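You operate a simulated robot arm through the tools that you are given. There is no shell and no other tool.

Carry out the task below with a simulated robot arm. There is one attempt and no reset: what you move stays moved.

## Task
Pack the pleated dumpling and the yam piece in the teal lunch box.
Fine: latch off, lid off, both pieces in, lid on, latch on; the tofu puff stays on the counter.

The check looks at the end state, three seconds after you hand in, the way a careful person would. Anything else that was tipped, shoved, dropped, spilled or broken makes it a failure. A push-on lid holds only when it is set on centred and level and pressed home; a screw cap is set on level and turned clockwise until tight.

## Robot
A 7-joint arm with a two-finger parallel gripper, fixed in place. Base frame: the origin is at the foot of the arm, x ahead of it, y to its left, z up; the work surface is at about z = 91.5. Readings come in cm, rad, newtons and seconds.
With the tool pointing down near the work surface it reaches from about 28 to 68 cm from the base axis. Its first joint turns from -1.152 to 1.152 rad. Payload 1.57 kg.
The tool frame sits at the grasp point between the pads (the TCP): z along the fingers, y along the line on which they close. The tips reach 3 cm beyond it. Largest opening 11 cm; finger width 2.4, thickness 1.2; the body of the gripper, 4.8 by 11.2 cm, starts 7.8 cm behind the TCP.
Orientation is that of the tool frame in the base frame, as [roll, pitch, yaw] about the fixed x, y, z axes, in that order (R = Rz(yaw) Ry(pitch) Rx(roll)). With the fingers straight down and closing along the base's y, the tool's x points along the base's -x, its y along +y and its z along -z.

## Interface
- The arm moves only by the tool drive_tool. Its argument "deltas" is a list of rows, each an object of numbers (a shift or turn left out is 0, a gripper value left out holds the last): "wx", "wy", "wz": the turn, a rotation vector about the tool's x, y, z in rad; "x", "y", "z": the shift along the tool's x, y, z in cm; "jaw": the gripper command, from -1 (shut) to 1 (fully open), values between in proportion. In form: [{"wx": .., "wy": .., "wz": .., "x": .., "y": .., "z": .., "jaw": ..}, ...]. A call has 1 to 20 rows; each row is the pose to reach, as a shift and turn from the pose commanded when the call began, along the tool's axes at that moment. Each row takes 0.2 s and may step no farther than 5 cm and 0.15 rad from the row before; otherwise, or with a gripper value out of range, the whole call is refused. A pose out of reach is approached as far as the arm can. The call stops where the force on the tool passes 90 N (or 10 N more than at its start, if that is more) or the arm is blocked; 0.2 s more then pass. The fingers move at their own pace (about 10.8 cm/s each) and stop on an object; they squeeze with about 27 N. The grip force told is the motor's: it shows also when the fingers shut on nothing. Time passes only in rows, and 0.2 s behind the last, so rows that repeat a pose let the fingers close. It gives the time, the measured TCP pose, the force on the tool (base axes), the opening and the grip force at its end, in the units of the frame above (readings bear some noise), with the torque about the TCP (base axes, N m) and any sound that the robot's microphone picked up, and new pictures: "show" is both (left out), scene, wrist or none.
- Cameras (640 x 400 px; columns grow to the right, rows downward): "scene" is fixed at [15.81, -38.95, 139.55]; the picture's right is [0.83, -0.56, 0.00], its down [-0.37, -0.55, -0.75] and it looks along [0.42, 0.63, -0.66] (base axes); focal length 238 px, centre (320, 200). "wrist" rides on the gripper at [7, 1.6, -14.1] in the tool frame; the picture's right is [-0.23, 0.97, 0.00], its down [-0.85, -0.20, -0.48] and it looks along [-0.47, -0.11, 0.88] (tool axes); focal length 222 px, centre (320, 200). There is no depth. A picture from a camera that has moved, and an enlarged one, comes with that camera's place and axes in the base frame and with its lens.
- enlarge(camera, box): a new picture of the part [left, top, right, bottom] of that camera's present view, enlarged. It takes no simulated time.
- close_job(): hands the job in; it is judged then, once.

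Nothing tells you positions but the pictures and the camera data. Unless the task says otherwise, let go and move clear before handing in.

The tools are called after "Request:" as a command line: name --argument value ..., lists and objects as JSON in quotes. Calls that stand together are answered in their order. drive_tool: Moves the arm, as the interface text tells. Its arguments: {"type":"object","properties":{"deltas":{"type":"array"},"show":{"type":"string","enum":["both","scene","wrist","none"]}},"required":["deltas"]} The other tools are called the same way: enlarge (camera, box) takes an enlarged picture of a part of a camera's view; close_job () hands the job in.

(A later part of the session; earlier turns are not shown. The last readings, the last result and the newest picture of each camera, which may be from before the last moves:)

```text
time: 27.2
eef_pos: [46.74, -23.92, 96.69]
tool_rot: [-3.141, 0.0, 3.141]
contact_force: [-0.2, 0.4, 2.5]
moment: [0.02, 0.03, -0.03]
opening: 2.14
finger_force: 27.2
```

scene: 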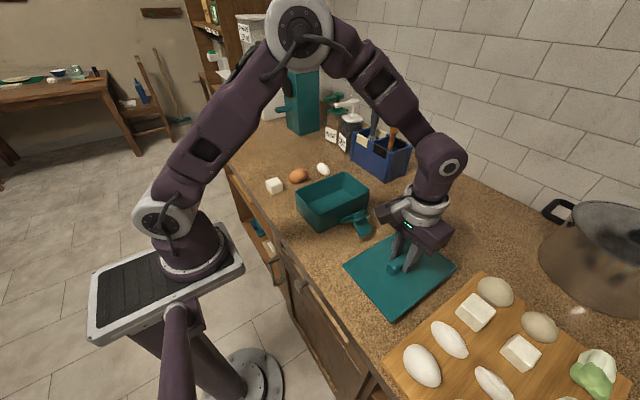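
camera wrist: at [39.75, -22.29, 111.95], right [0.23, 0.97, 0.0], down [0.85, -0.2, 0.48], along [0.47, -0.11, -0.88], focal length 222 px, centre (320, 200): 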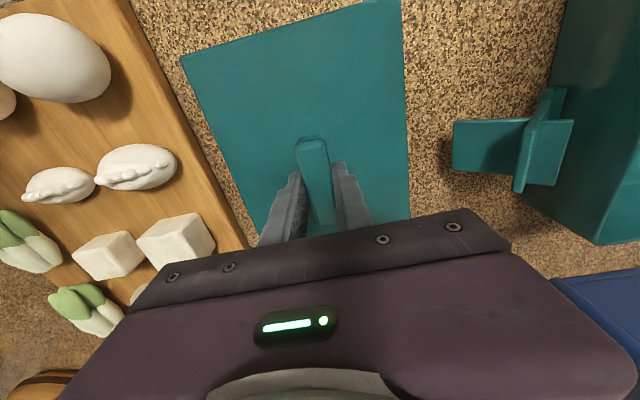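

Contact is made (force changed from -1.9 to +2.5 N), so the lid rests on the counter. Now I release and rise.

Request:
drive_tool --deltas '[{"jaw": -0.3}, {"jaw": 0}, {"jaw": 0}, {"z": -2, "jaw": 0}, {"z": -5, "jaw": 0}, {"z": -9, "jaw": 0}, {"z": -13, "jaw": 0}, {"z": -17, "jaw": 0}]'

Request:
enlarge --camera "scene" --box '[250, 140, 500, 320]'

```text
time: 29.0
eef_pos: [46.99, -23.87, 113.82]
tool_rot: [3.14, 0.0, 3.139]
contact_force: [-0.2, -0.6, -0.2]
moment: [0.02, 0.01, 0.01]
opening: 5.51
finger_force: 0.1
camera wrist: at [39.89, -22.21, 127.97], right [0.23, 0.97, 0.0], down [0.85, -0.2, 0.48], along [0.47, -0.11, -0.88], focal length 222 px, centre (320, 200)
```

scene: 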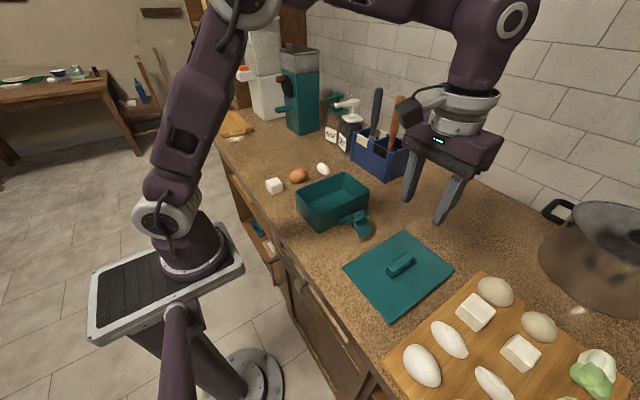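
wrist: 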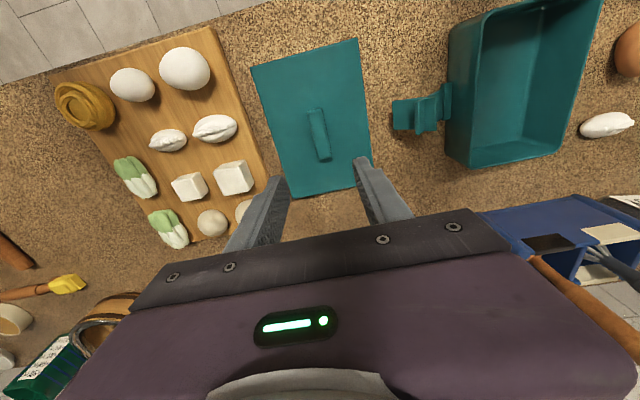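

```text
2.22 times, centred on (375, 230) of scene
camera zoom: at [15.81, -38.95, 139.55], right [0.83, -0.56, 0.0], down [-0.37, -0.55, -0.75], along [0.42, 0.63, -0.66], focal length 528 px, centre (198, 133)
```

zoom: 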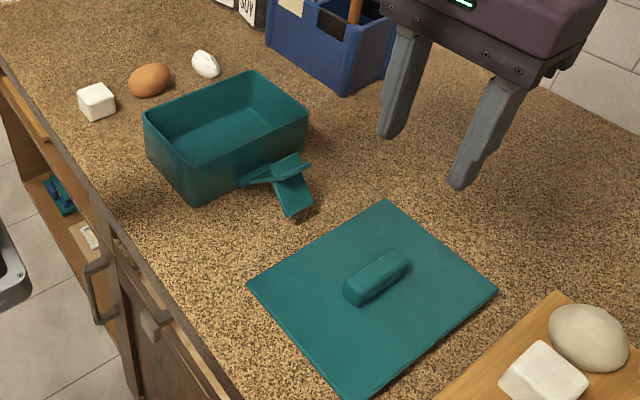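

The lid rests flat on the counter with its handle up. Next is the yam: I'll swing over to about (46, 19.2) at a safe height and look down.

Request:
drive_tool --deltas '[{"y": 4}, {"y": 8}, {"y": 12}, {"y": 16}, {"y": 20}, {"y": 24}, {"y": 28}, {"y": 32}, {"y": 36, "x": 0.4}, {"y": 40, "x": 0.9, "jaw": 0.5}, {"y": 43.2, "x": 0.9, "jaw": 0.5}, {"y": 43.2, "x": 0.9, "z": 4, "jaw": 0.5}, {"y": 43.2, "x": 0.9, "z": 4, "jaw": 0.5}]'

Request:
enlarge --camera "scene" --box '[240, 130, 400, 240]'

Request:
enlarge --camera "wrist" --box '[160, 40, 460, 240]'

```text
time: 31.8
eef_pos: [45.7, 19.23, 109.34]
tool_rot: [3.139, 0.001, 3.141]
contact_force: [-0.4, -0.8, -0.6]
moment: [0.01, 0.01, 0.03]
opening: 8.24
finger_force: 0.0
camera wrist: at [38.78, 20.88, 123.54], right [0.23, 0.97, 0.0], down [0.85, -0.2, 0.48], along [0.47, -0.11, -0.88], focal length 222 px, centre (320, 200)
```

scene: 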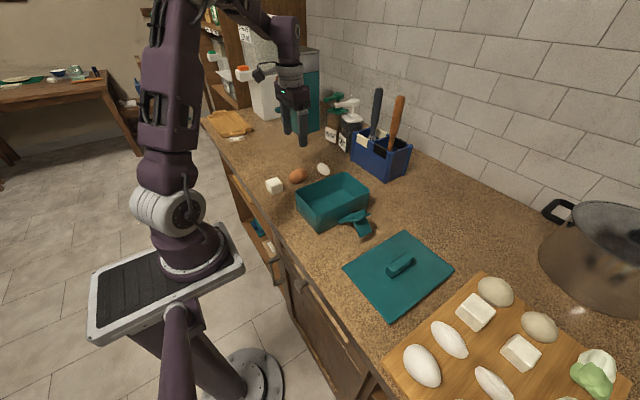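
wrist: 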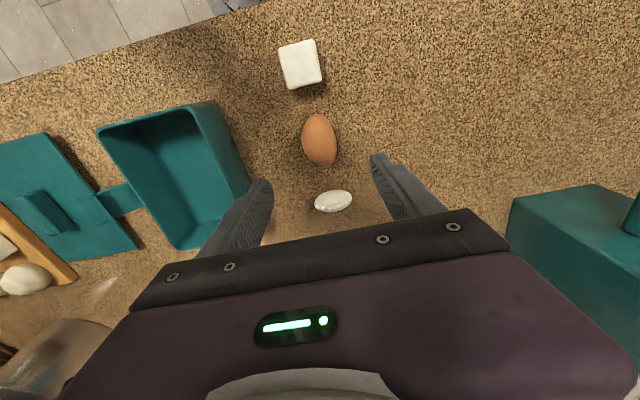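

```text
3.64 times, centred on (320, 185) of scene
camera zoom: at [15.81, -38.95, 139.55], right [0.83, -0.56, 0.0], down [-0.37, -0.55, -0.75], along [0.42, 0.63, -0.66], focal length 864 px, centre (320, 254)
```

zoom: 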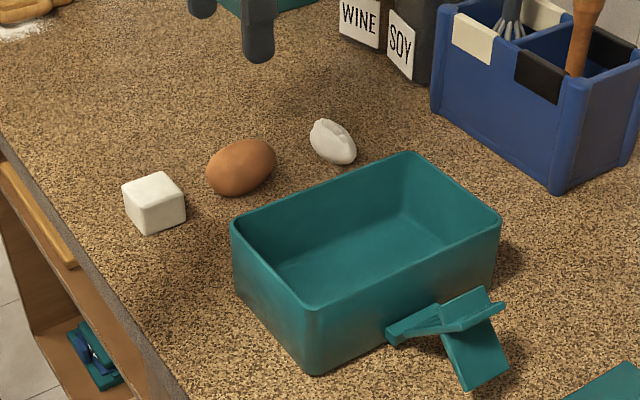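

```text
2.00 times, centred on (310, 140) of wrist
camera zoom: at [38.78, 20.88, 123.54], right [0.23, 0.97, 0.0], down [0.85, -0.2, 0.48], along [0.47, -0.11, -0.88], focal length 444 px, centre (340, 320)
```

zoom: 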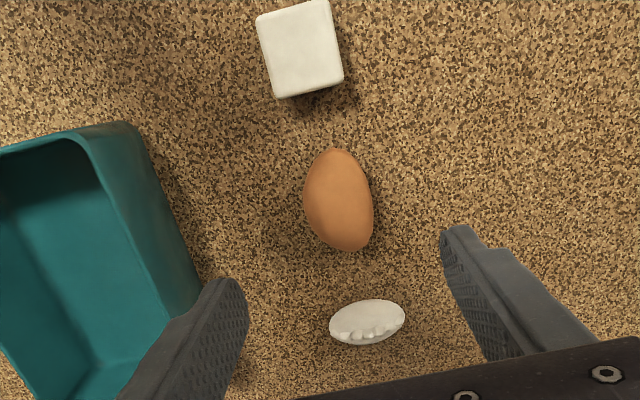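

The yam is centred at about (45.9, 19.1), with its long axis along x and about 4.8 cm wide in y. I descend around it and grip.

Request:
drive_tool --deltas '[{"x": -0.1, "y": -0.18, "z": 3}, {"x": -0.1, "y": -0.18, "z": 6}, {"x": -0.1, "y": -0.18, "z": 9}, {"x": -0.1, "y": -0.18, "z": 11.5}, {"x": -0.1, "y": -0.18, "z": 13.5}, {"x": -0.1, "y": -0.18, "z": 14.4}, {"x": -0.1, "y": -0.18, "z": 14.4}]'

Request:
enlarge --camera "wrist" --box '[160, 40, 460, 240]'

Request:
enlarge --camera "scene" --box '[240, 130, 400, 240]'

```text
time: 33.4
eef_pos: [45.97, 18.83, 95.17]
tool_rot: [-3.141, -0.001, 3.141]
contact_force: [-0.3, 0.4, -0.8]
moment: [0.0, -0.01, -0.04]
opening: 8.23
finger_force: 0.0
camera wrist: at [39.02, 20.55, 109.39], right [0.23, 0.97, 0.0], down [0.86, -0.2, 0.48], along [0.47, -0.11, -0.88], focal length 222 px, centre (320, 200)
```

scene: 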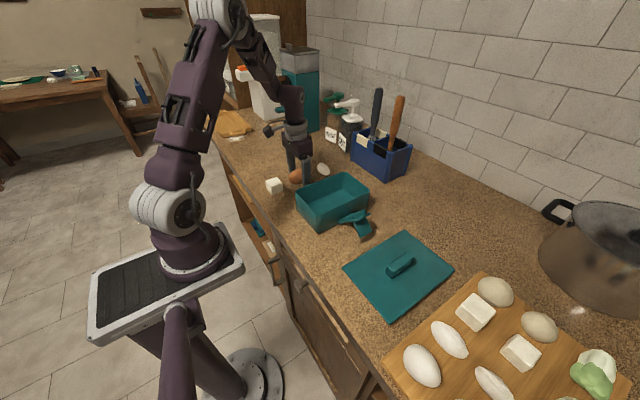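
wrist: 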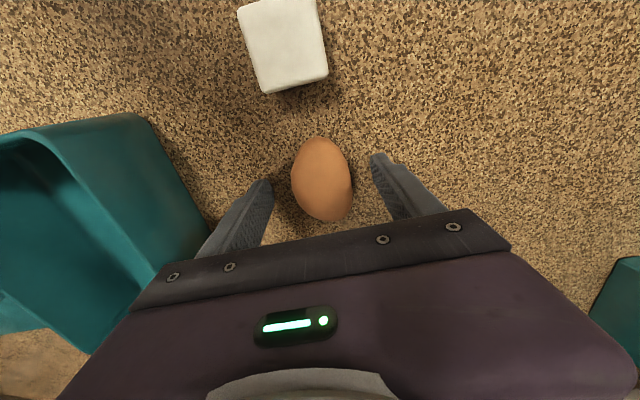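

```text
2.00 times, centred on (310, 140) of wrist
camera zoom: at [39.02, 20.55, 109.39], right [0.23, 0.97, 0.0], down [0.86, -0.2, 0.48], along [0.47, -0.11, -0.88], focal length 444 px, centre (340, 320)
```

zoom: 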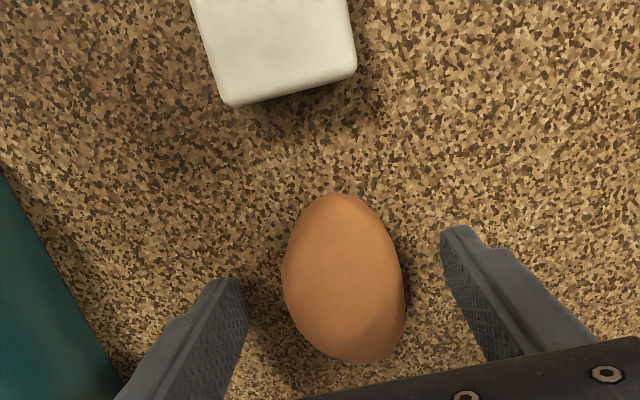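

```text
3.64 times, centred on (320, 185) of scene
camera zoom: at [15.81, -38.95, 139.55], right [0.83, -0.56, 0.0], down [-0.37, -0.55, -0.75], along [0.42, 0.63, -0.66], focal length 864 px, centre (320, 254)
```

zoom: 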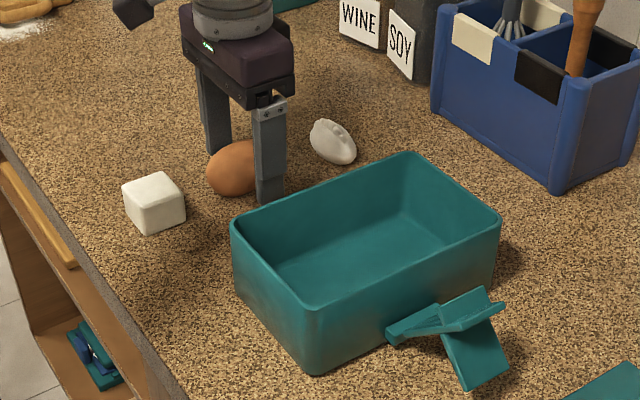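

The yam sits evenly between the pads. Closing, then lifting.

Request:
drive_tool --deltas '[{"jaw": -1}, {"jaw": -1}, {"jaw": -1}, {"jaw": -1}, {"z": -0.5, "jaw": -1}, {"z": -1.5, "jaw": -1}, {"z": -3.5, "jaw": -1}, {"z": -6, "jaw": -1}, {"z": -9, "jaw": -1}, {"z": -11, "jaw": -1}]'

Request:
enlarge --camera "scene" --box '[240, 130, 400, 240]'

Request:
enlarge --camera "wrist" --box '[100, 40, 460, 260]'

```text
time: 35.6
eef_pos: [46.34, 18.89, 106.29]
tool_rot: [-3.141, 0.001, 3.139]
contact_force: [1.1, -0.1, -0.3]
moment: [-0.03, -0.03, 0.03]
opening: 4.47
finger_force: 27.1
camera wrist: at [39.31, 20.53, 120.4], right [0.23, 0.97, 0.0], down [0.85, -0.2, 0.48], along [0.47, -0.11, -0.88], focal length 222 px, centre (320, 200)
```

scene: 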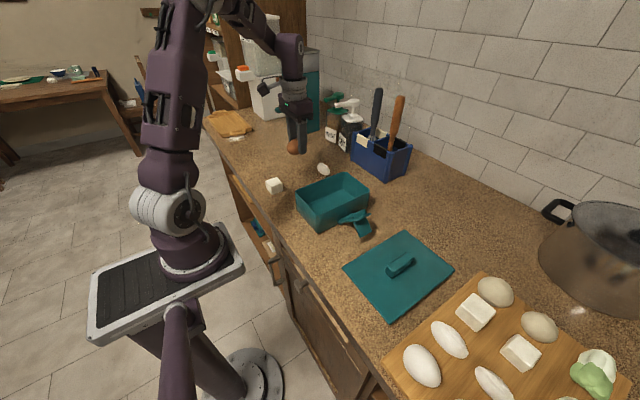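
wrist: 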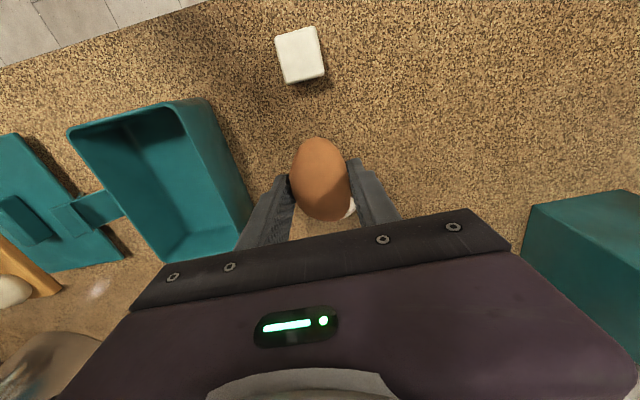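

```text
3.64 times, centred on (320, 185) of scene
camera zoom: at [15.81, -38.95, 139.55], right [0.83, -0.56, 0.0], down [-0.37, -0.55, -0.75], along [0.42, 0.63, -0.66], focal length 864 px, centre (320, 254)
```

zoom: 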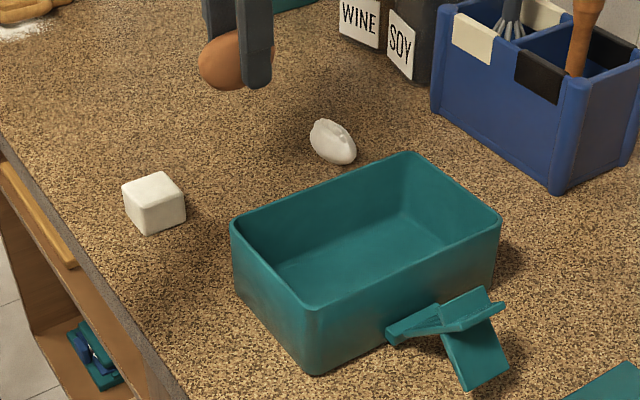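

```text
1.78 times, centred on (280, 150) of wrist
camera zoom: at [39.31, 20.53, 120.4], right [0.23, 0.97, 0.0], down [0.85, -0.2, 0.48], along [0.47, -0.11, -0.88], focal length 395 px, centre (391, 289)
```

zoom: 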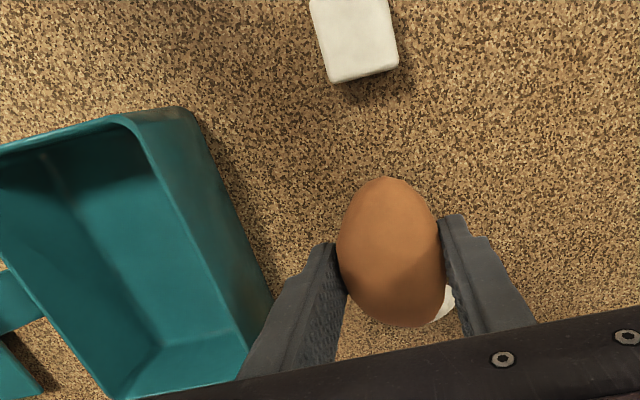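

The yam is held. The open box spans about x 38.4–55.1 and y -4 to 7, so I'll carry the yam to the left half (centre about x=43, y=1.5) and lower it inside.

Request:
drive_tool --deltas '[{"x": 0.5, "y": -3}, {"x": 1, "y": -6}, {"x": 1.5, "y": -9}, {"x": 2, "y": -12}, {"x": 2.5, "y": -15}, {"x": 2.8, "y": -17.4}, {"x": 2.8, "y": -17.4}, {"x": 2.8, "y": -17.4, "z": 2}]'

Request:
enlarge --camera "scene" --box '[260, 130, 400, 240]'

Request:
enlarge --camera "wrist" --box '[160, 40, 480, 240]'

```text
time: 37.4
eef_pos: [43.1, 1.55, 104.15]
tool_rot: [-3.142, -0.001, 3.141]
contact_force: [-0.6, -0.2, -1.0]
moment: [-0.02, 0.0, -0.03]
opening: 4.46
finger_force: 27.2
camera wrist: at [36.11, 3.23, 118.38], right [0.23, 0.97, 0.0], down [0.85, -0.2, 0.48], along [0.47, -0.11, -0.88], focal length 222 px, centre (320, 200)
```

scene: 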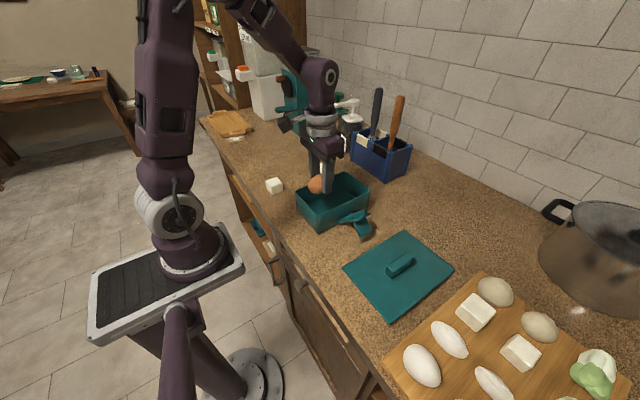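
wrist: 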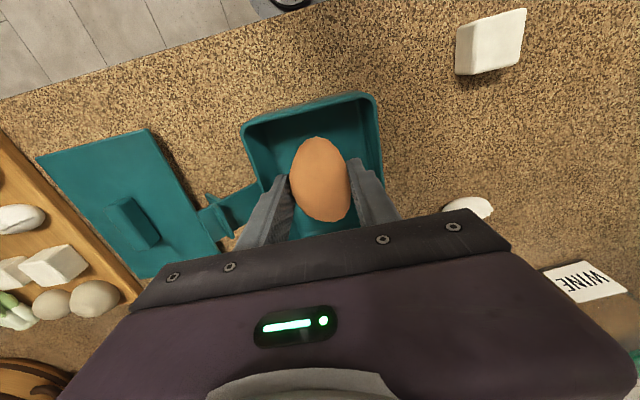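

```text
3.64 times, centred on (330, 185) of scene
camera zoom: at [15.81, -38.95, 139.55], right [0.83, -0.56, 0.0], down [-0.37, -0.55, -0.75], along [0.42, 0.63, -0.66], focal length 864 px, centre (284, 254)
```

zoom: 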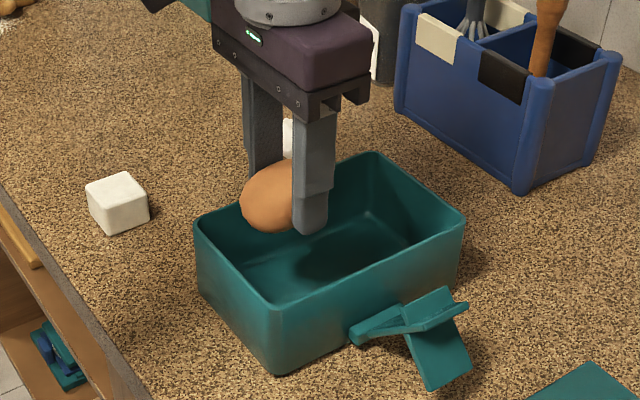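

```text
2.00 times, centred on (320, 140) of wrist
camera zoom: at [36.11, 3.23, 118.38], right [0.23, 0.97, 0.0], down [0.85, -0.2, 0.48], along [0.47, -0.11, -0.88], focal length 444 px, centre (320, 320)
```

zoom: 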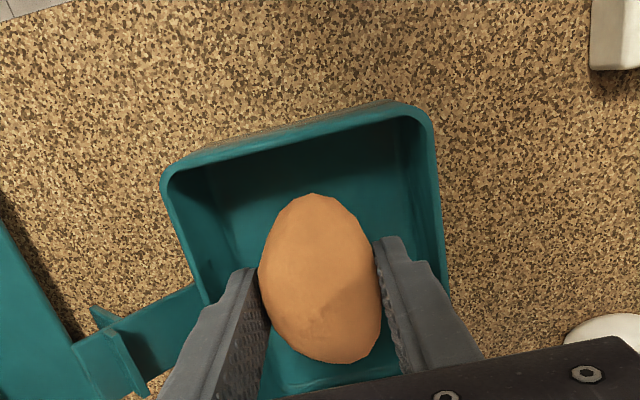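

The yam is centred over the box's left half. I'll nudge 0.5 cm toward +x and lower gently until it touches the floor.

Request:
drive_tool --deltas '[{"x": -0.5, "y": -0.1, "z": 1.5}, {"x": -0.5, "y": -0.1, "z": 3.5}, {"x": -0.5, "y": -0.1, "z": 5.5}, {"x": -0.5, "y": -0.1, "z": 7}, {"x": -0.5, "y": -0.1, "z": 7.6}, {"x": -0.5, "y": -0.1, "z": 7.9}, {"x": -0.5, "y": -0.1, "z": 8.1}, {"x": -0.5, "y": -0.1, "z": 8.1}]'

Request:
enlarge --camera "scene" --box '[260, 130, 400, 240]'

Request:
enlarge --camera "wrist" --box '[160, 40, 480, 240]'

```text
time: 39.2
eef_pos: [43.75, 1.51, 96.13]
tool_rot: [3.141, 0.001, 3.141]
contact_force: [0.1, 0.2, -1.5]
moment: [-0.01, 0.0, 0.01]
opening: 4.45
finger_force: 27.1
camera wrist: at [36.75, 3.24, 110.27], right [0.23, 0.97, 0.0], down [0.85, -0.2, 0.48], along [0.47, -0.11, -0.88], focal length 222 px, centre (320, 200)
```

scene: 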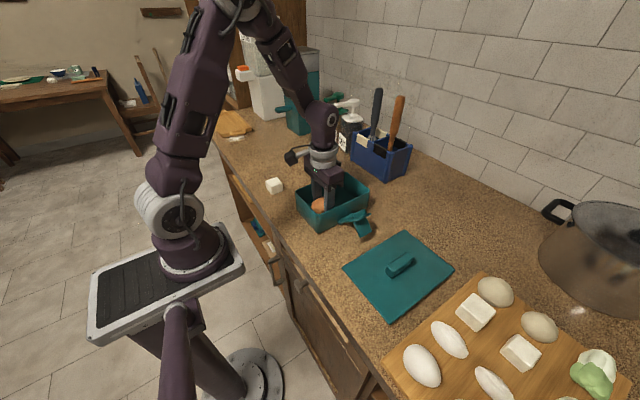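
wrist: 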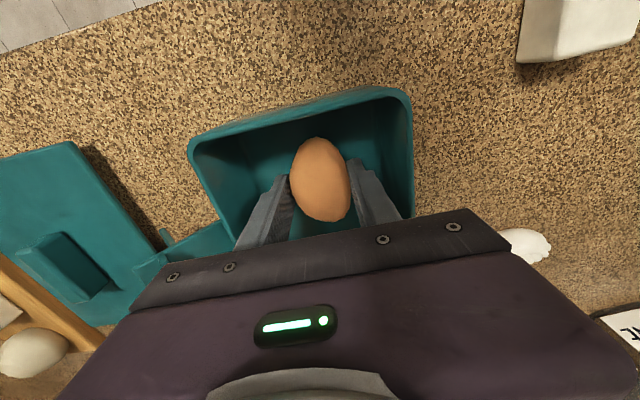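

```text
3.64 times, centred on (330, 185) of scene
camera zoom: at [15.81, -38.95, 139.55], right [0.83, -0.56, 0.0], down [-0.37, -0.55, -0.75], along [0.42, 0.63, -0.66], focal length 864 px, centre (284, 254)
```

zoom: 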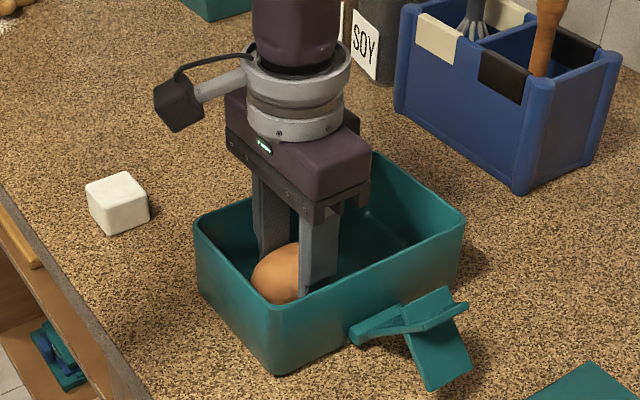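

```text
2.00 times, centred on (320, 140) of wrist
camera zoom: at [36.75, 3.24, 110.27], right [0.23, 0.97, 0.0], down [0.85, -0.2, 0.48], along [0.47, -0.11, -0.88], focal length 444 px, centre (320, 320)
```

zoom: 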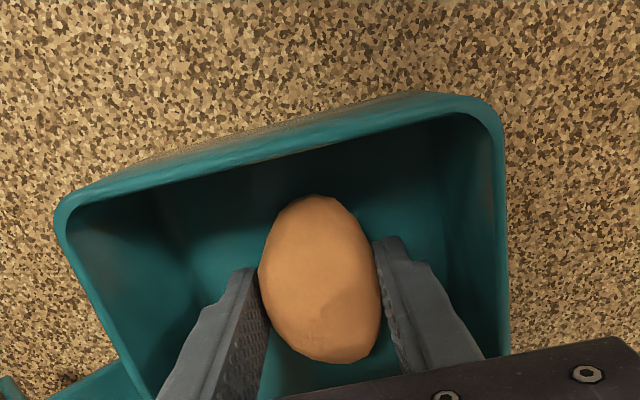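

No floor contact yet. Lowering in 1–2 mm steps.

Request:
drive_tool --deltas '[{"z": 0.15}, {"z": 0.3}, {"z": 0.4}, {"z": 0.4}]' --show "none"

```text
time: 40.2
eef_pos: [43.78, 1.55, 95.74]
tool_rot: [3.142, -0.001, -3.141]
contact_force: [-3.4, -0.3, 17.5]
moment: [-0.1, 0.28, 0.05]
opening: 4.44
finger_force: 27.2
```

Contact with the floor (17.5 N). I'll ease up slightly, open just enough to release and rise straight up.

Request:
drive_tool --deltas '[{"z": -0.15, "jaw": -1}, {"z": -0.15, "jaw": -0.1}, {"z": -0.15, "jaw": 0.09}, {"z": -0.15, "jaw": 0.09}, {"z": -2, "jaw": 0.09}, {"z": -5, "jaw": 0.09}, {"z": -9, "jaw": 0.09}, {"z": -13, "jaw": 0.09}]'

Request:
enlarge --camera "scene" --box '[260, 130, 400, 240]'

Request:
enlarge --camera "wrist" --box '[160, 0, 520, 240]'

```text
time: 42.0
eef_pos: [43.76, 1.41, 108.66]
tool_rot: [-3.141, 0.0, 3.141]
contact_force: [-0.5, 0.0, 0.6]
moment: [-0.01, 0.0, 0.0]
opening: 6.0
finger_force: 0.2
camera wrist: at [36.76, 3.21, 122.83], right [0.23, 0.97, 0.0], down [0.85, -0.2, 0.48], along [0.47, -0.11, -0.88], focal length 222 px, centre (320, 200)
```

scene: 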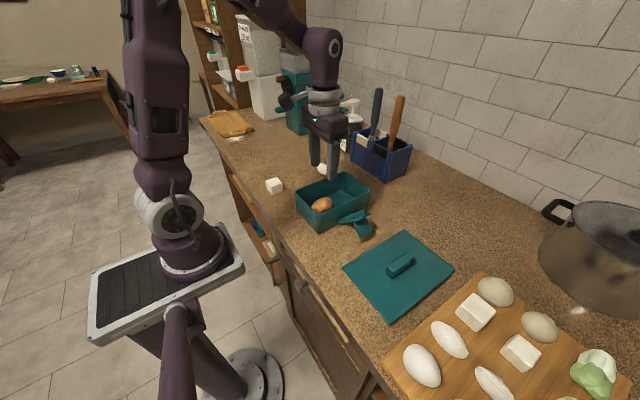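
wrist: 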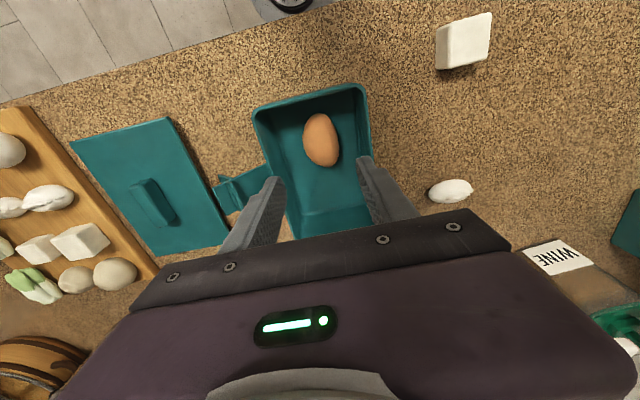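

```text
3.64 times, centred on (330, 185) of scene
camera zoom: at [15.81, -38.95, 139.55], right [0.83, -0.56, 0.0], down [-0.37, -0.55, -0.75], along [0.42, 0.63, -0.66], focal length 864 px, centre (284, 254)
```

zoom: 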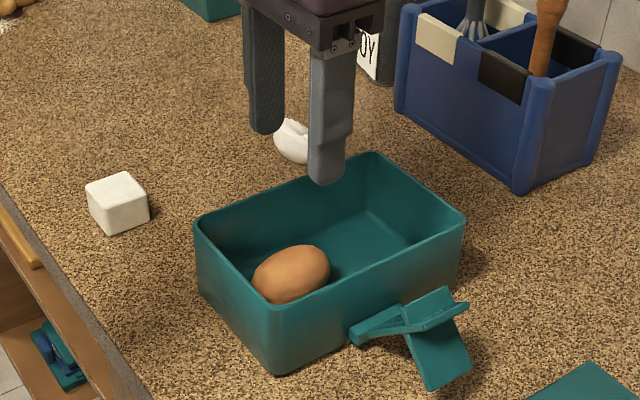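

```text
1.67 times, centred on (340, 120) of wrist
camera zoom: at [36.76, 3.21, 122.83], right [0.23, 0.97, 0.0], down [0.85, -0.2, 0.48], along [0.47, -0.11, -0.88], focal length 370 px, centre (287, 333)
```

zoom: 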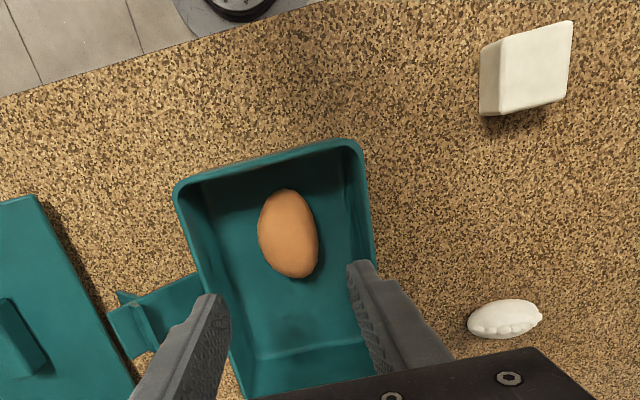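

The yam lies flat in the left half of the box. Next is the dumpling at about (55.8, 19), long axis along y, so I turn the tool 90° to close along x and move above it.

Request:
drive_tool --deltas '[{"wz": -0.1428, "x": -1.1, "y": 1.6}, {"wz": -0.2856, "x": -2.2, "y": 3.2}, {"wz": -0.4284, "x": -3.3, "y": 4.8}, {"wz": -0.5712, "x": -4.4, "y": 6.4}, {"wz": -0.714, "x": -5.5, "y": 8}, {"wz": -0.8568, "x": -6.6, "y": 9.6}, {"wz": -0.9996, "x": -7.7, "y": 11.2}, {"wz": -1.1424, "x": -8.8, "y": 12.8}, {"wz": -1.2852, "x": -9.9, "y": 14.4, "jaw": 0.2}, {"wz": -1.428, "x": -11, "y": 16, "jaw": 0.2}, {"wz": -1.5708, "x": -12, "y": 17.5, "jaw": 0.2}, {"wz": -1.5708, "x": -12, "y": 17.5, "jaw": 0.2}]'

Request:
enlarge --camera "scene" --box '[260, 110, 400, 210]'

Request:
enlarge --camera "wrist" --box '[200, 60, 440, 240]'

```text
time: 44.6
eef_pos: [55.86, 19.1, 108.66]
tool_rot: [3.14, -0.001, -1.569]
contact_force: [-0.1, -0.2, 0.1]
moment: [0.01, 0.01, -0.04]
opening: 6.63
finger_force: 0.1
camera wrist: at [54.29, 12.13, 122.8], right [-0.97, 0.23, 0.0], down [0.2, 0.86, 0.48], along [0.11, 0.47, -0.88], focal length 222 px, centre (320, 200)
```

scene: 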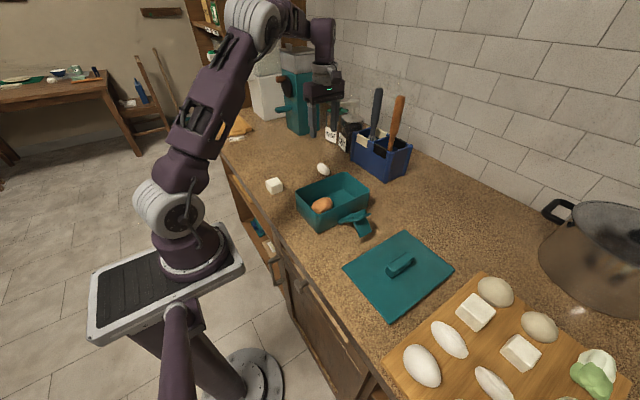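
wrist: 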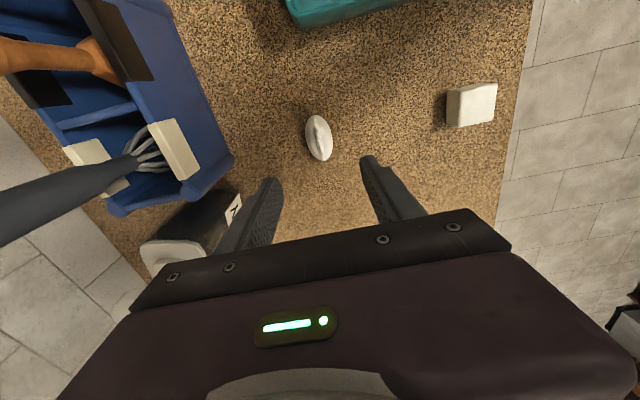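

```text
4.00 times, centred on (330, 160) of scene
camera zoom: at [15.81, -38.95, 139.55], right [0.83, -0.56, 0.0], down [-0.37, -0.55, -0.75], along [0.42, 0.63, -0.66], focal length 950 px, centre (280, 360)
```

zoom: 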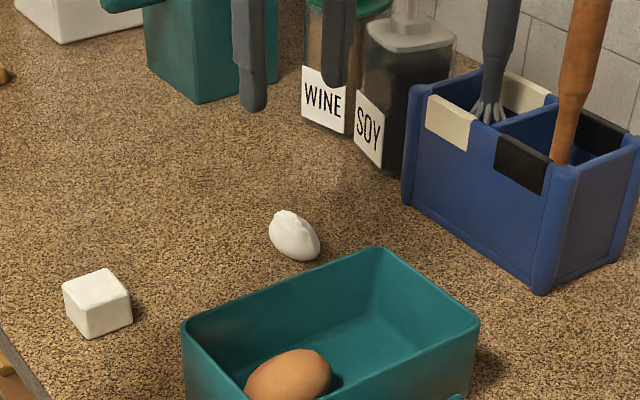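

```text
2.22 times, centred on (320, 150) of wrist
camera zoom: at [54.29, 12.13, 122.8], right [-0.97, 0.23, 0.0], down [0.2, 0.86, 0.48], along [0.11, 0.47, -0.88], focal length 494 px, centre (320, 311)
```

zoom: 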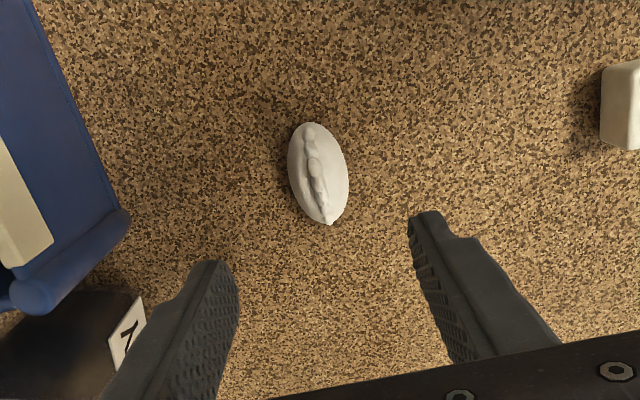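

The dumpling is centred at about (56.0, 18.9), well clear of the bottles and utensil holder. I descend around its narrow sides.

Request:
drive_tool --deltas '[{"x": 0.2, "y": -0.1, "z": 3}, {"x": 0.2, "y": -0.1, "z": 6}, {"x": 0.2, "y": -0.1, "z": 9}, {"x": 0.2, "y": -0.1, "z": 11.5}, {"x": 0.2, "y": -0.1, "z": 13.2}, {"x": 0.2, "y": -0.1, "z": 13.8}, {"x": 0.2, "y": -0.1, "z": 13.8}]'

Request:
enlarge --camera "wrist" --box '[200, 60, 440, 240]'

Request:
enlarge --camera "scene" --box '[260, 110, 400, 210]'

```text
time: 46.2
eef_pos: [55.87, 18.83, 94.99]
tool_rot: [-3.14, 0.0, -1.571]
contact_force: [0.0, 0.6, 0.5]
moment: [0.01, 0.0, 0.0]
opening: 6.62
finger_force: 0.0
camera wrist: at [54.23, 11.93, 109.11], right [-0.97, 0.23, 0.0], down [0.2, 0.85, 0.48], along [0.11, 0.47, -0.88], focal length 222 px, centre (320, 200)
```

scene: 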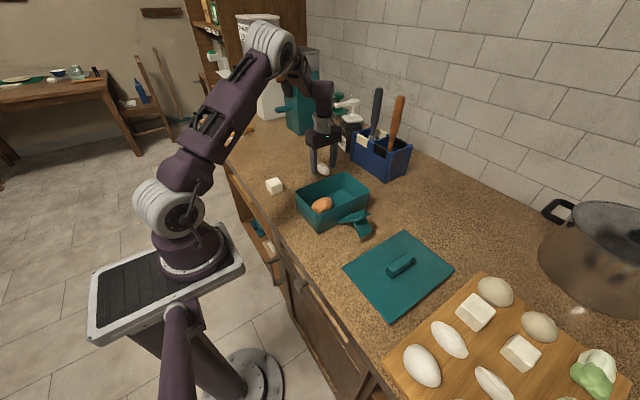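
wrist: 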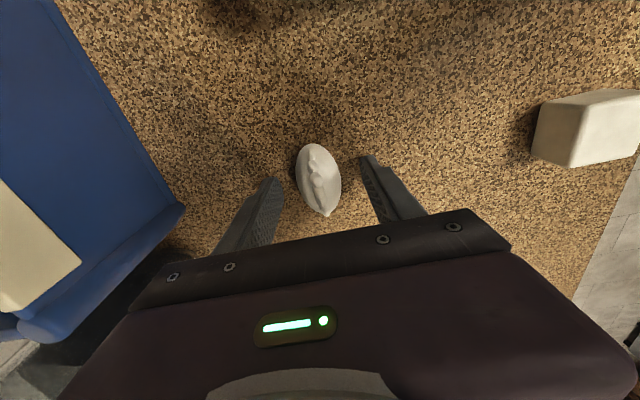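

```text
2.22 times, centred on (320, 150) of wrist
camera zoom: at [54.23, 11.93, 109.11], right [-0.97, 0.23, 0.0], down [0.2, 0.85, 0.48], along [0.11, 0.47, -0.88], focal length 494 px, centre (320, 311)
```

zoom: 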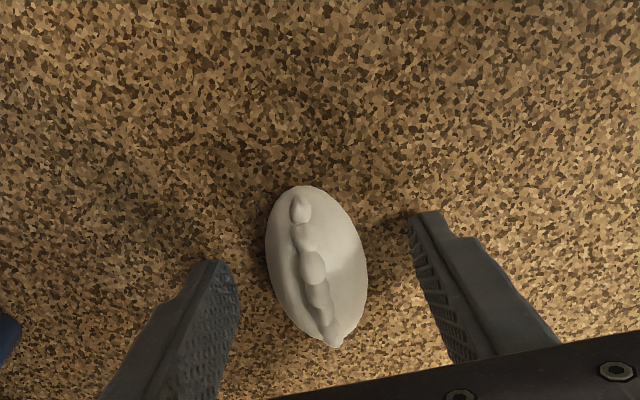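

```text
4.00 times, centred on (330, 160) of scene
camera zoom: at [15.81, -38.95, 139.55], right [0.83, -0.56, 0.0], down [-0.37, -0.55, -0.75], along [0.42, 0.63, -0.66], focal length 950 px, centre (280, 360)
```

zoom: 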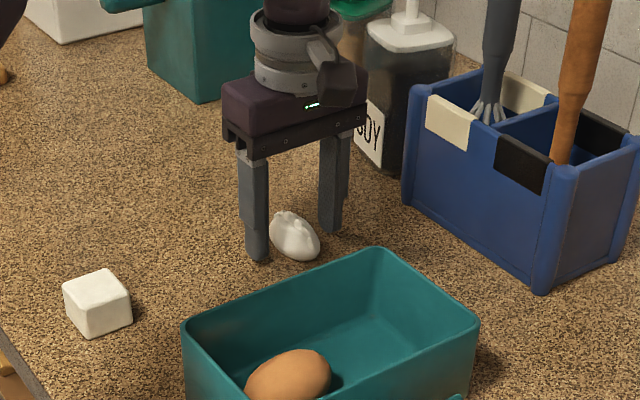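

The dumpling is between the pads. Closing, then lifting.

Request:
drive_tool --deltas '[{"jaw": -1}, {"jaw": -1}, {"jaw": -1}, {"jaw": -1}, {"z": -0.5, "jaw": -1}, {"z": -1.5, "jaw": -1}, {"z": -3.5, "jaw": -1}, {"z": -6, "jaw": -1}, {"z": -9, "jaw": -1}, {"z": -11, "jaw": -1}]'

Request:
enlarge --camera "scene" --box '[260, 110, 400, 240]'

Request:
enlarge --camera "wrist" --box '[200, 60, 440, 240]'

```text
time: 48.4
eef_pos: [56.08, 18.86, 105.92]
tool_rot: [3.142, -0.001, -1.574]
contact_force: [-0.1, -0.1, 0.2]
moment: [-0.04, 0.0, 0.01]
opening: 3.37
finger_force: 26.4
camera wrist: at [54.35, 11.99, 120.11], right [-0.97, 0.23, 0.0], down [0.2, 0.85, 0.48], along [0.11, 0.47, -0.88], focal length 222 px, centre (320, 200)
```

scene: 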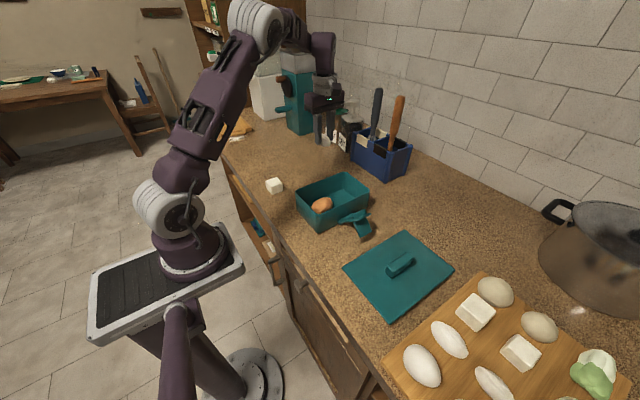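
wrist: 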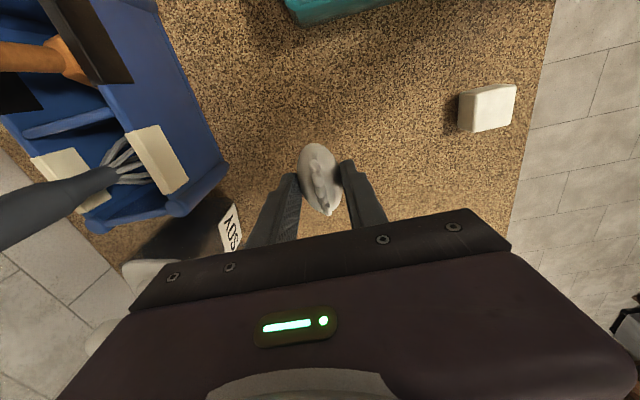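

```text
3.08 times, centred on (330, 175) of scene
camera zoom: at [15.81, -38.95, 139.55], right [0.83, -0.56, 0.0], down [-0.37, -0.55, -0.75], along [0.42, 0.63, -0.66], focal length 731 px, centre (289, 277)
```

zoom: 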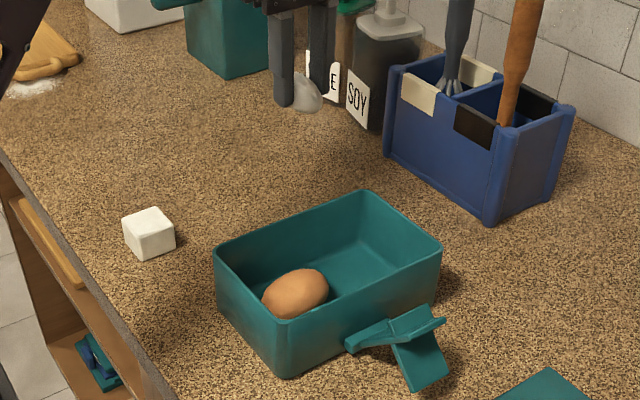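

```text
2.22 times, centred on (320, 150) of wrist
camera zoom: at [54.35, 11.99, 120.11], right [-0.97, 0.23, 0.0], down [0.2, 0.85, 0.48], along [0.11, 0.47, -0.88], focal length 494 px, centre (320, 311)
```

zoom: 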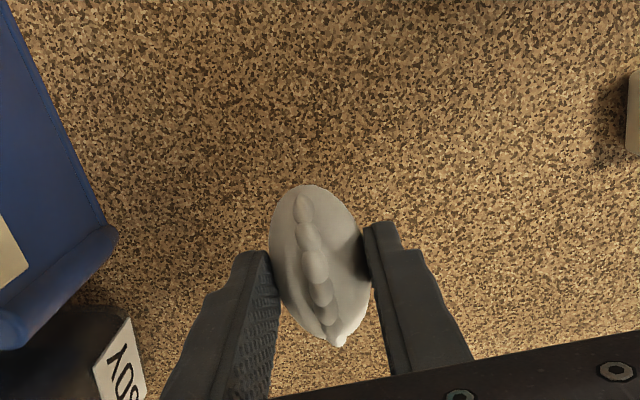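

The dumpling is held (3.37 cm). I carry it to the right half of the box, about (50.8, 1.5), keeping clear of the yam.

Request:
drive_tool --deltas '[{"x": 3, "y": 0.9}, {"x": 6, "y": 1.8}, {"x": 9, "y": 2.7}, {"x": 12, "y": 3.6}, {"x": 15, "y": 4.5}, {"x": 17.5, "y": 5.15}, {"x": 17.5, "y": 5.15}, {"x": 17.5, "y": 5.15, "z": 2}, {"x": 17.5, "y": 5.15, "z": 2}]'

Request:
enlarge --camera "scene" --box '[260, 130, 400, 240]'

Request:
enlarge --camera "wrist" --box '[160, 40, 480, 240]'

```text
time: 50.4
eef_pos: [50.6, 1.47, 104.06]
tool_rot: [3.141, -0.001, -1.57]
contact_force: [0.6, 0.0, 0.4]
moment: [-0.02, 0.0, -0.03]
opening: 3.39
finger_force: 26.7
camera wrist: at [48.98, -5.49, 118.13], right [-0.97, 0.23, 0.0], down [0.2, 0.86, 0.48], along [0.11, 0.47, -0.88], focal length 222 px, centre (320, 200)
```

scene: 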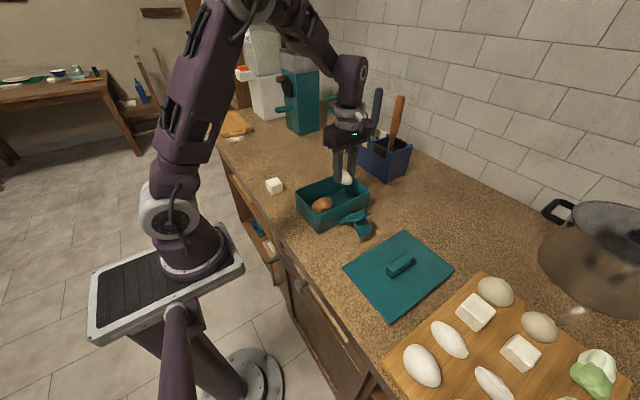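
wrist: 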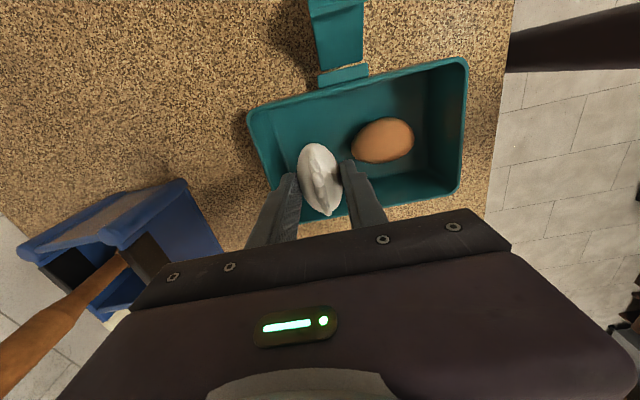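

```text
3.64 times, centred on (330, 185) of scene
camera zoom: at [15.81, -38.95, 139.55], right [0.83, -0.56, 0.0], down [-0.37, -0.55, -0.75], along [0.42, 0.63, -0.66], focal length 864 px, centre (284, 254)
```

zoom: 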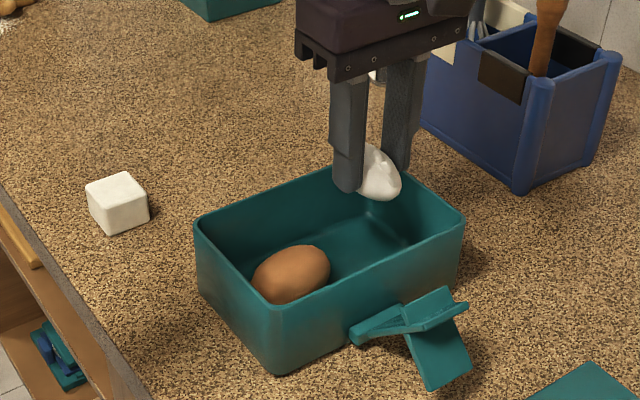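

```text
2.00 times, centred on (320, 140) of wrist
camera zoom: at [48.98, -5.49, 118.13], right [-0.97, 0.23, 0.0], down [0.2, 0.86, 0.48], along [0.11, 0.47, -0.88], focal length 444 px, centre (320, 320)
```

zoom: 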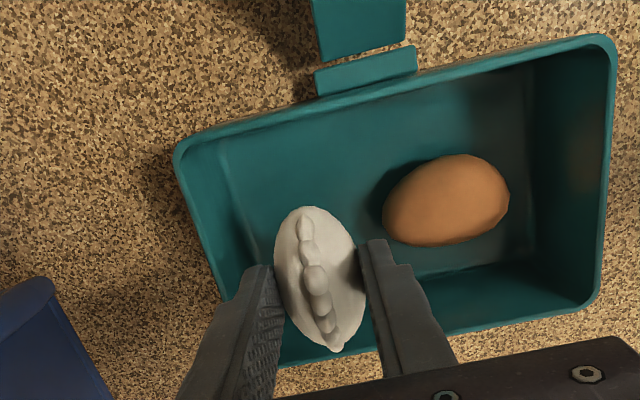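

The dumpling is over the right half with gaps on both sides. I lower it gently toward the floor (expected contact near TCP z≈95.7).

Request:
drive_tool --deltas '[{"y": -0.15, "z": 2}, {"y": -0.15, "z": 4}, {"y": -0.15, "z": 6}, {"y": -0.15, "z": 7.3}, {"y": -0.15, "z": 7.9}, {"y": -0.15, "z": 8.05}, {"y": -0.15, "z": 8.15}, {"y": -0.15, "z": 8.15}]'

Request:
enlarge --camera "wrist" --box '[160, 40, 480, 240]'

```text
time: 52.2
eef_pos: [50.84, 1.3, 95.92]
tool_rot: [-3.14, 0.0, -1.574]
contact_force: [1.0, 0.3, -1.0]
moment: [0.0, -0.02, -0.01]
opening: 3.38
finger_force: 27.4
camera wrist: at [49.21, -5.61, 109.97], right [-0.97, 0.23, 0.0], down [0.2, 0.85, 0.48], along [0.11, 0.47, -0.88], focal length 222 px, centre (320, 200)
```

scene: 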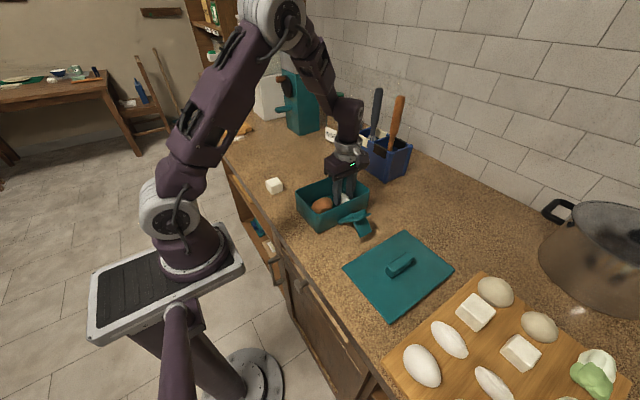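
wrist: 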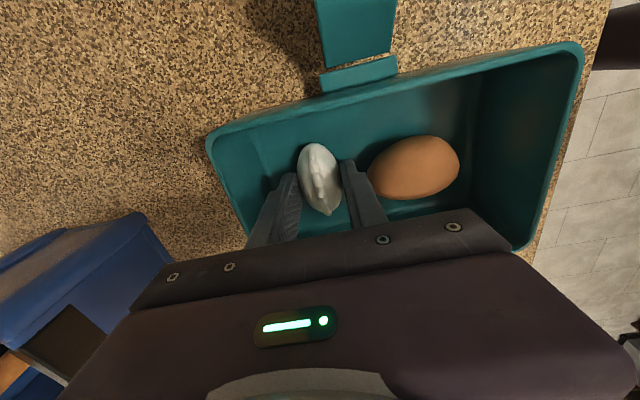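

```text
2.00 times, centred on (320, 140) of wrist
camera zoom: at [49.21, -5.61, 109.97], right [-0.97, 0.23, 0.0], down [0.2, 0.85, 0.48], along [0.11, 0.47, -0.88], focal length 444 px, centre (320, 320)
```

zoom: 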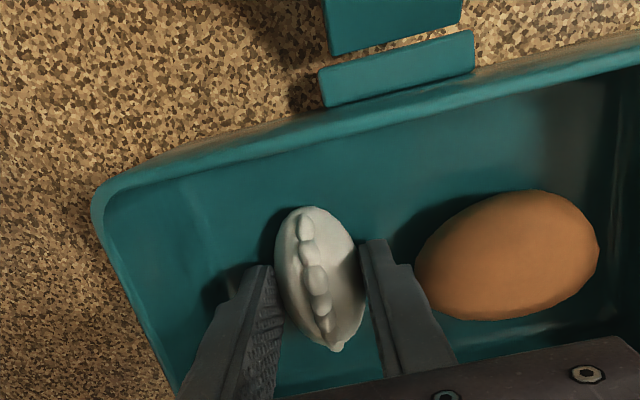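

Everything is clear inside. Lowering the last 2 mm until it touches, then releasing with a small opening.

Request:
drive_tool --deltas '[{"z": 0.1}, {"z": 0.2}, {"z": 0.25}, {"z": 0.25}]' --show "none"

```text
time: 53.2
eef_pos: [50.74, 1.37, 95.63]
tool_rot: [3.141, 0.0, -1.569]
contact_force: [0.9, -0.3, 0.8]
moment: [0.03, 0.01, -0.01]
opening: 3.4
finger_force: 27.0
```

Request:
drive_tool --deltas '[{"z": 0.1}, {"z": 0.2}, {"z": 0.2}]' --show "none"

```text
time: 54.0
eef_pos: [50.86, 1.23, 95.28]
tool_rot: [-3.139, 0.001, -1.572]
contact_force: [3.3, 2.4, 20.8]
moment: [0.08, -0.15, -0.06]
opening: 3.4
finger_force: 26.9
```

Floor contact reached. I'll ease up 1–2 mm, open to about 4 cm and rise.

Request:
drive_tool --deltas '[{"z": -0.15, "jaw": -1}, {"z": -0.15, "jaw": -0.27}, {"z": -0.15, "jaw": -0.27}, {"z": -0.15, "jaw": -0.27}, {"z": -1, "jaw": -0.27}, {"z": -3, "jaw": -0.27}, {"z": -6, "jaw": -0.27}, {"z": -10, "jaw": -0.27}, {"z": -14, "jaw": -0.27}]'

Request:
enlarge --camera "scene" --box '[260, 130, 400, 240]'

Request:
enlarge --camera "wrist" --box '[160, 0, 480, 240]'

```text
time: 56.0
eef_pos: [50.96, 1.27, 109.59]
tool_rot: [-3.141, 0.001, -1.571]
contact_force: [-0.4, 0.7, -0.1]
moment: [-0.01, 0.02, 0.01]
opening: 4.02
finger_force: 0.0
camera wrist: at [49.32, -5.65, 123.62], right [-0.97, 0.23, 0.0], down [0.2, 0.85, 0.48], along [0.11, 0.47, -0.88], focal length 222 px, centre (320, 200)
```

scene: 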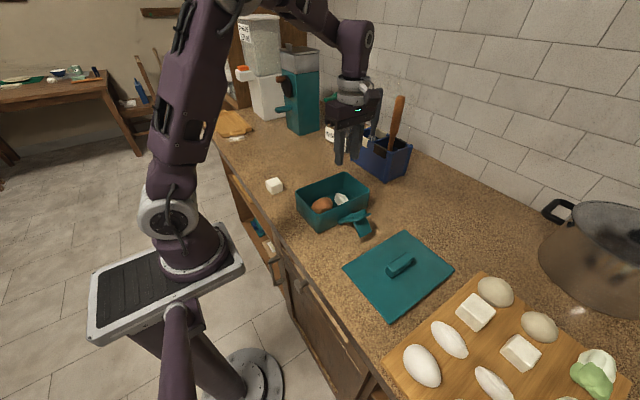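
wrist: 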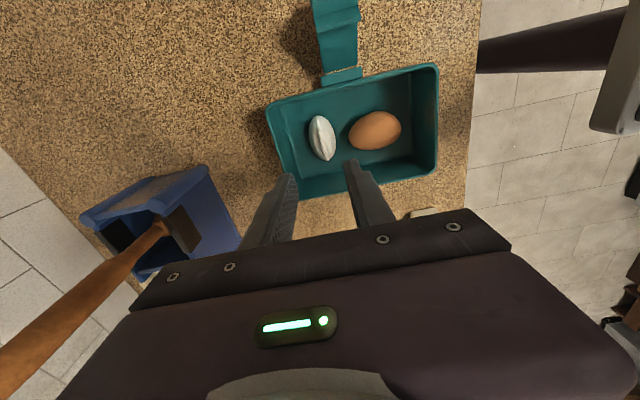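

```text
3.64 times, centred on (330, 185) of scene
camera zoom: at [15.81, -38.95, 139.55], right [0.83, -0.56, 0.0], down [-0.37, -0.55, -0.75], along [0.42, 0.63, -0.66], focal length 864 px, centre (284, 254)
```

zoom: 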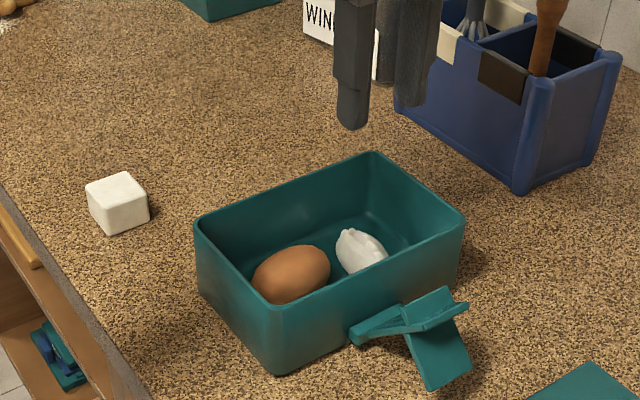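

```text
1.67 times, centred on (320, 120) of wrist
camera zoom: at [49.32, -5.65, 123.62], right [-0.97, 0.23, 0.0], down [0.2, 0.85, 0.48], along [0.11, 0.47, -0.88], focal length 370 px, centre (320, 333)
```

zoom: 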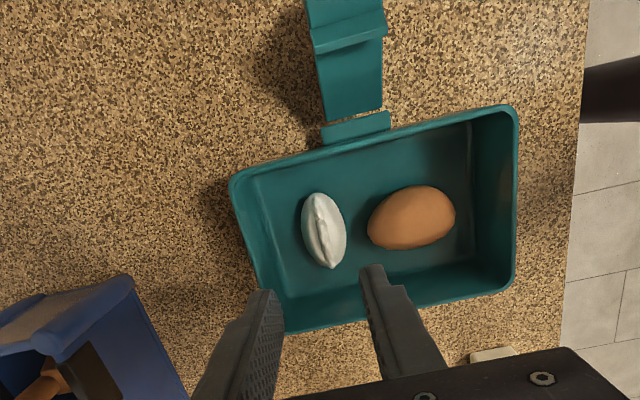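

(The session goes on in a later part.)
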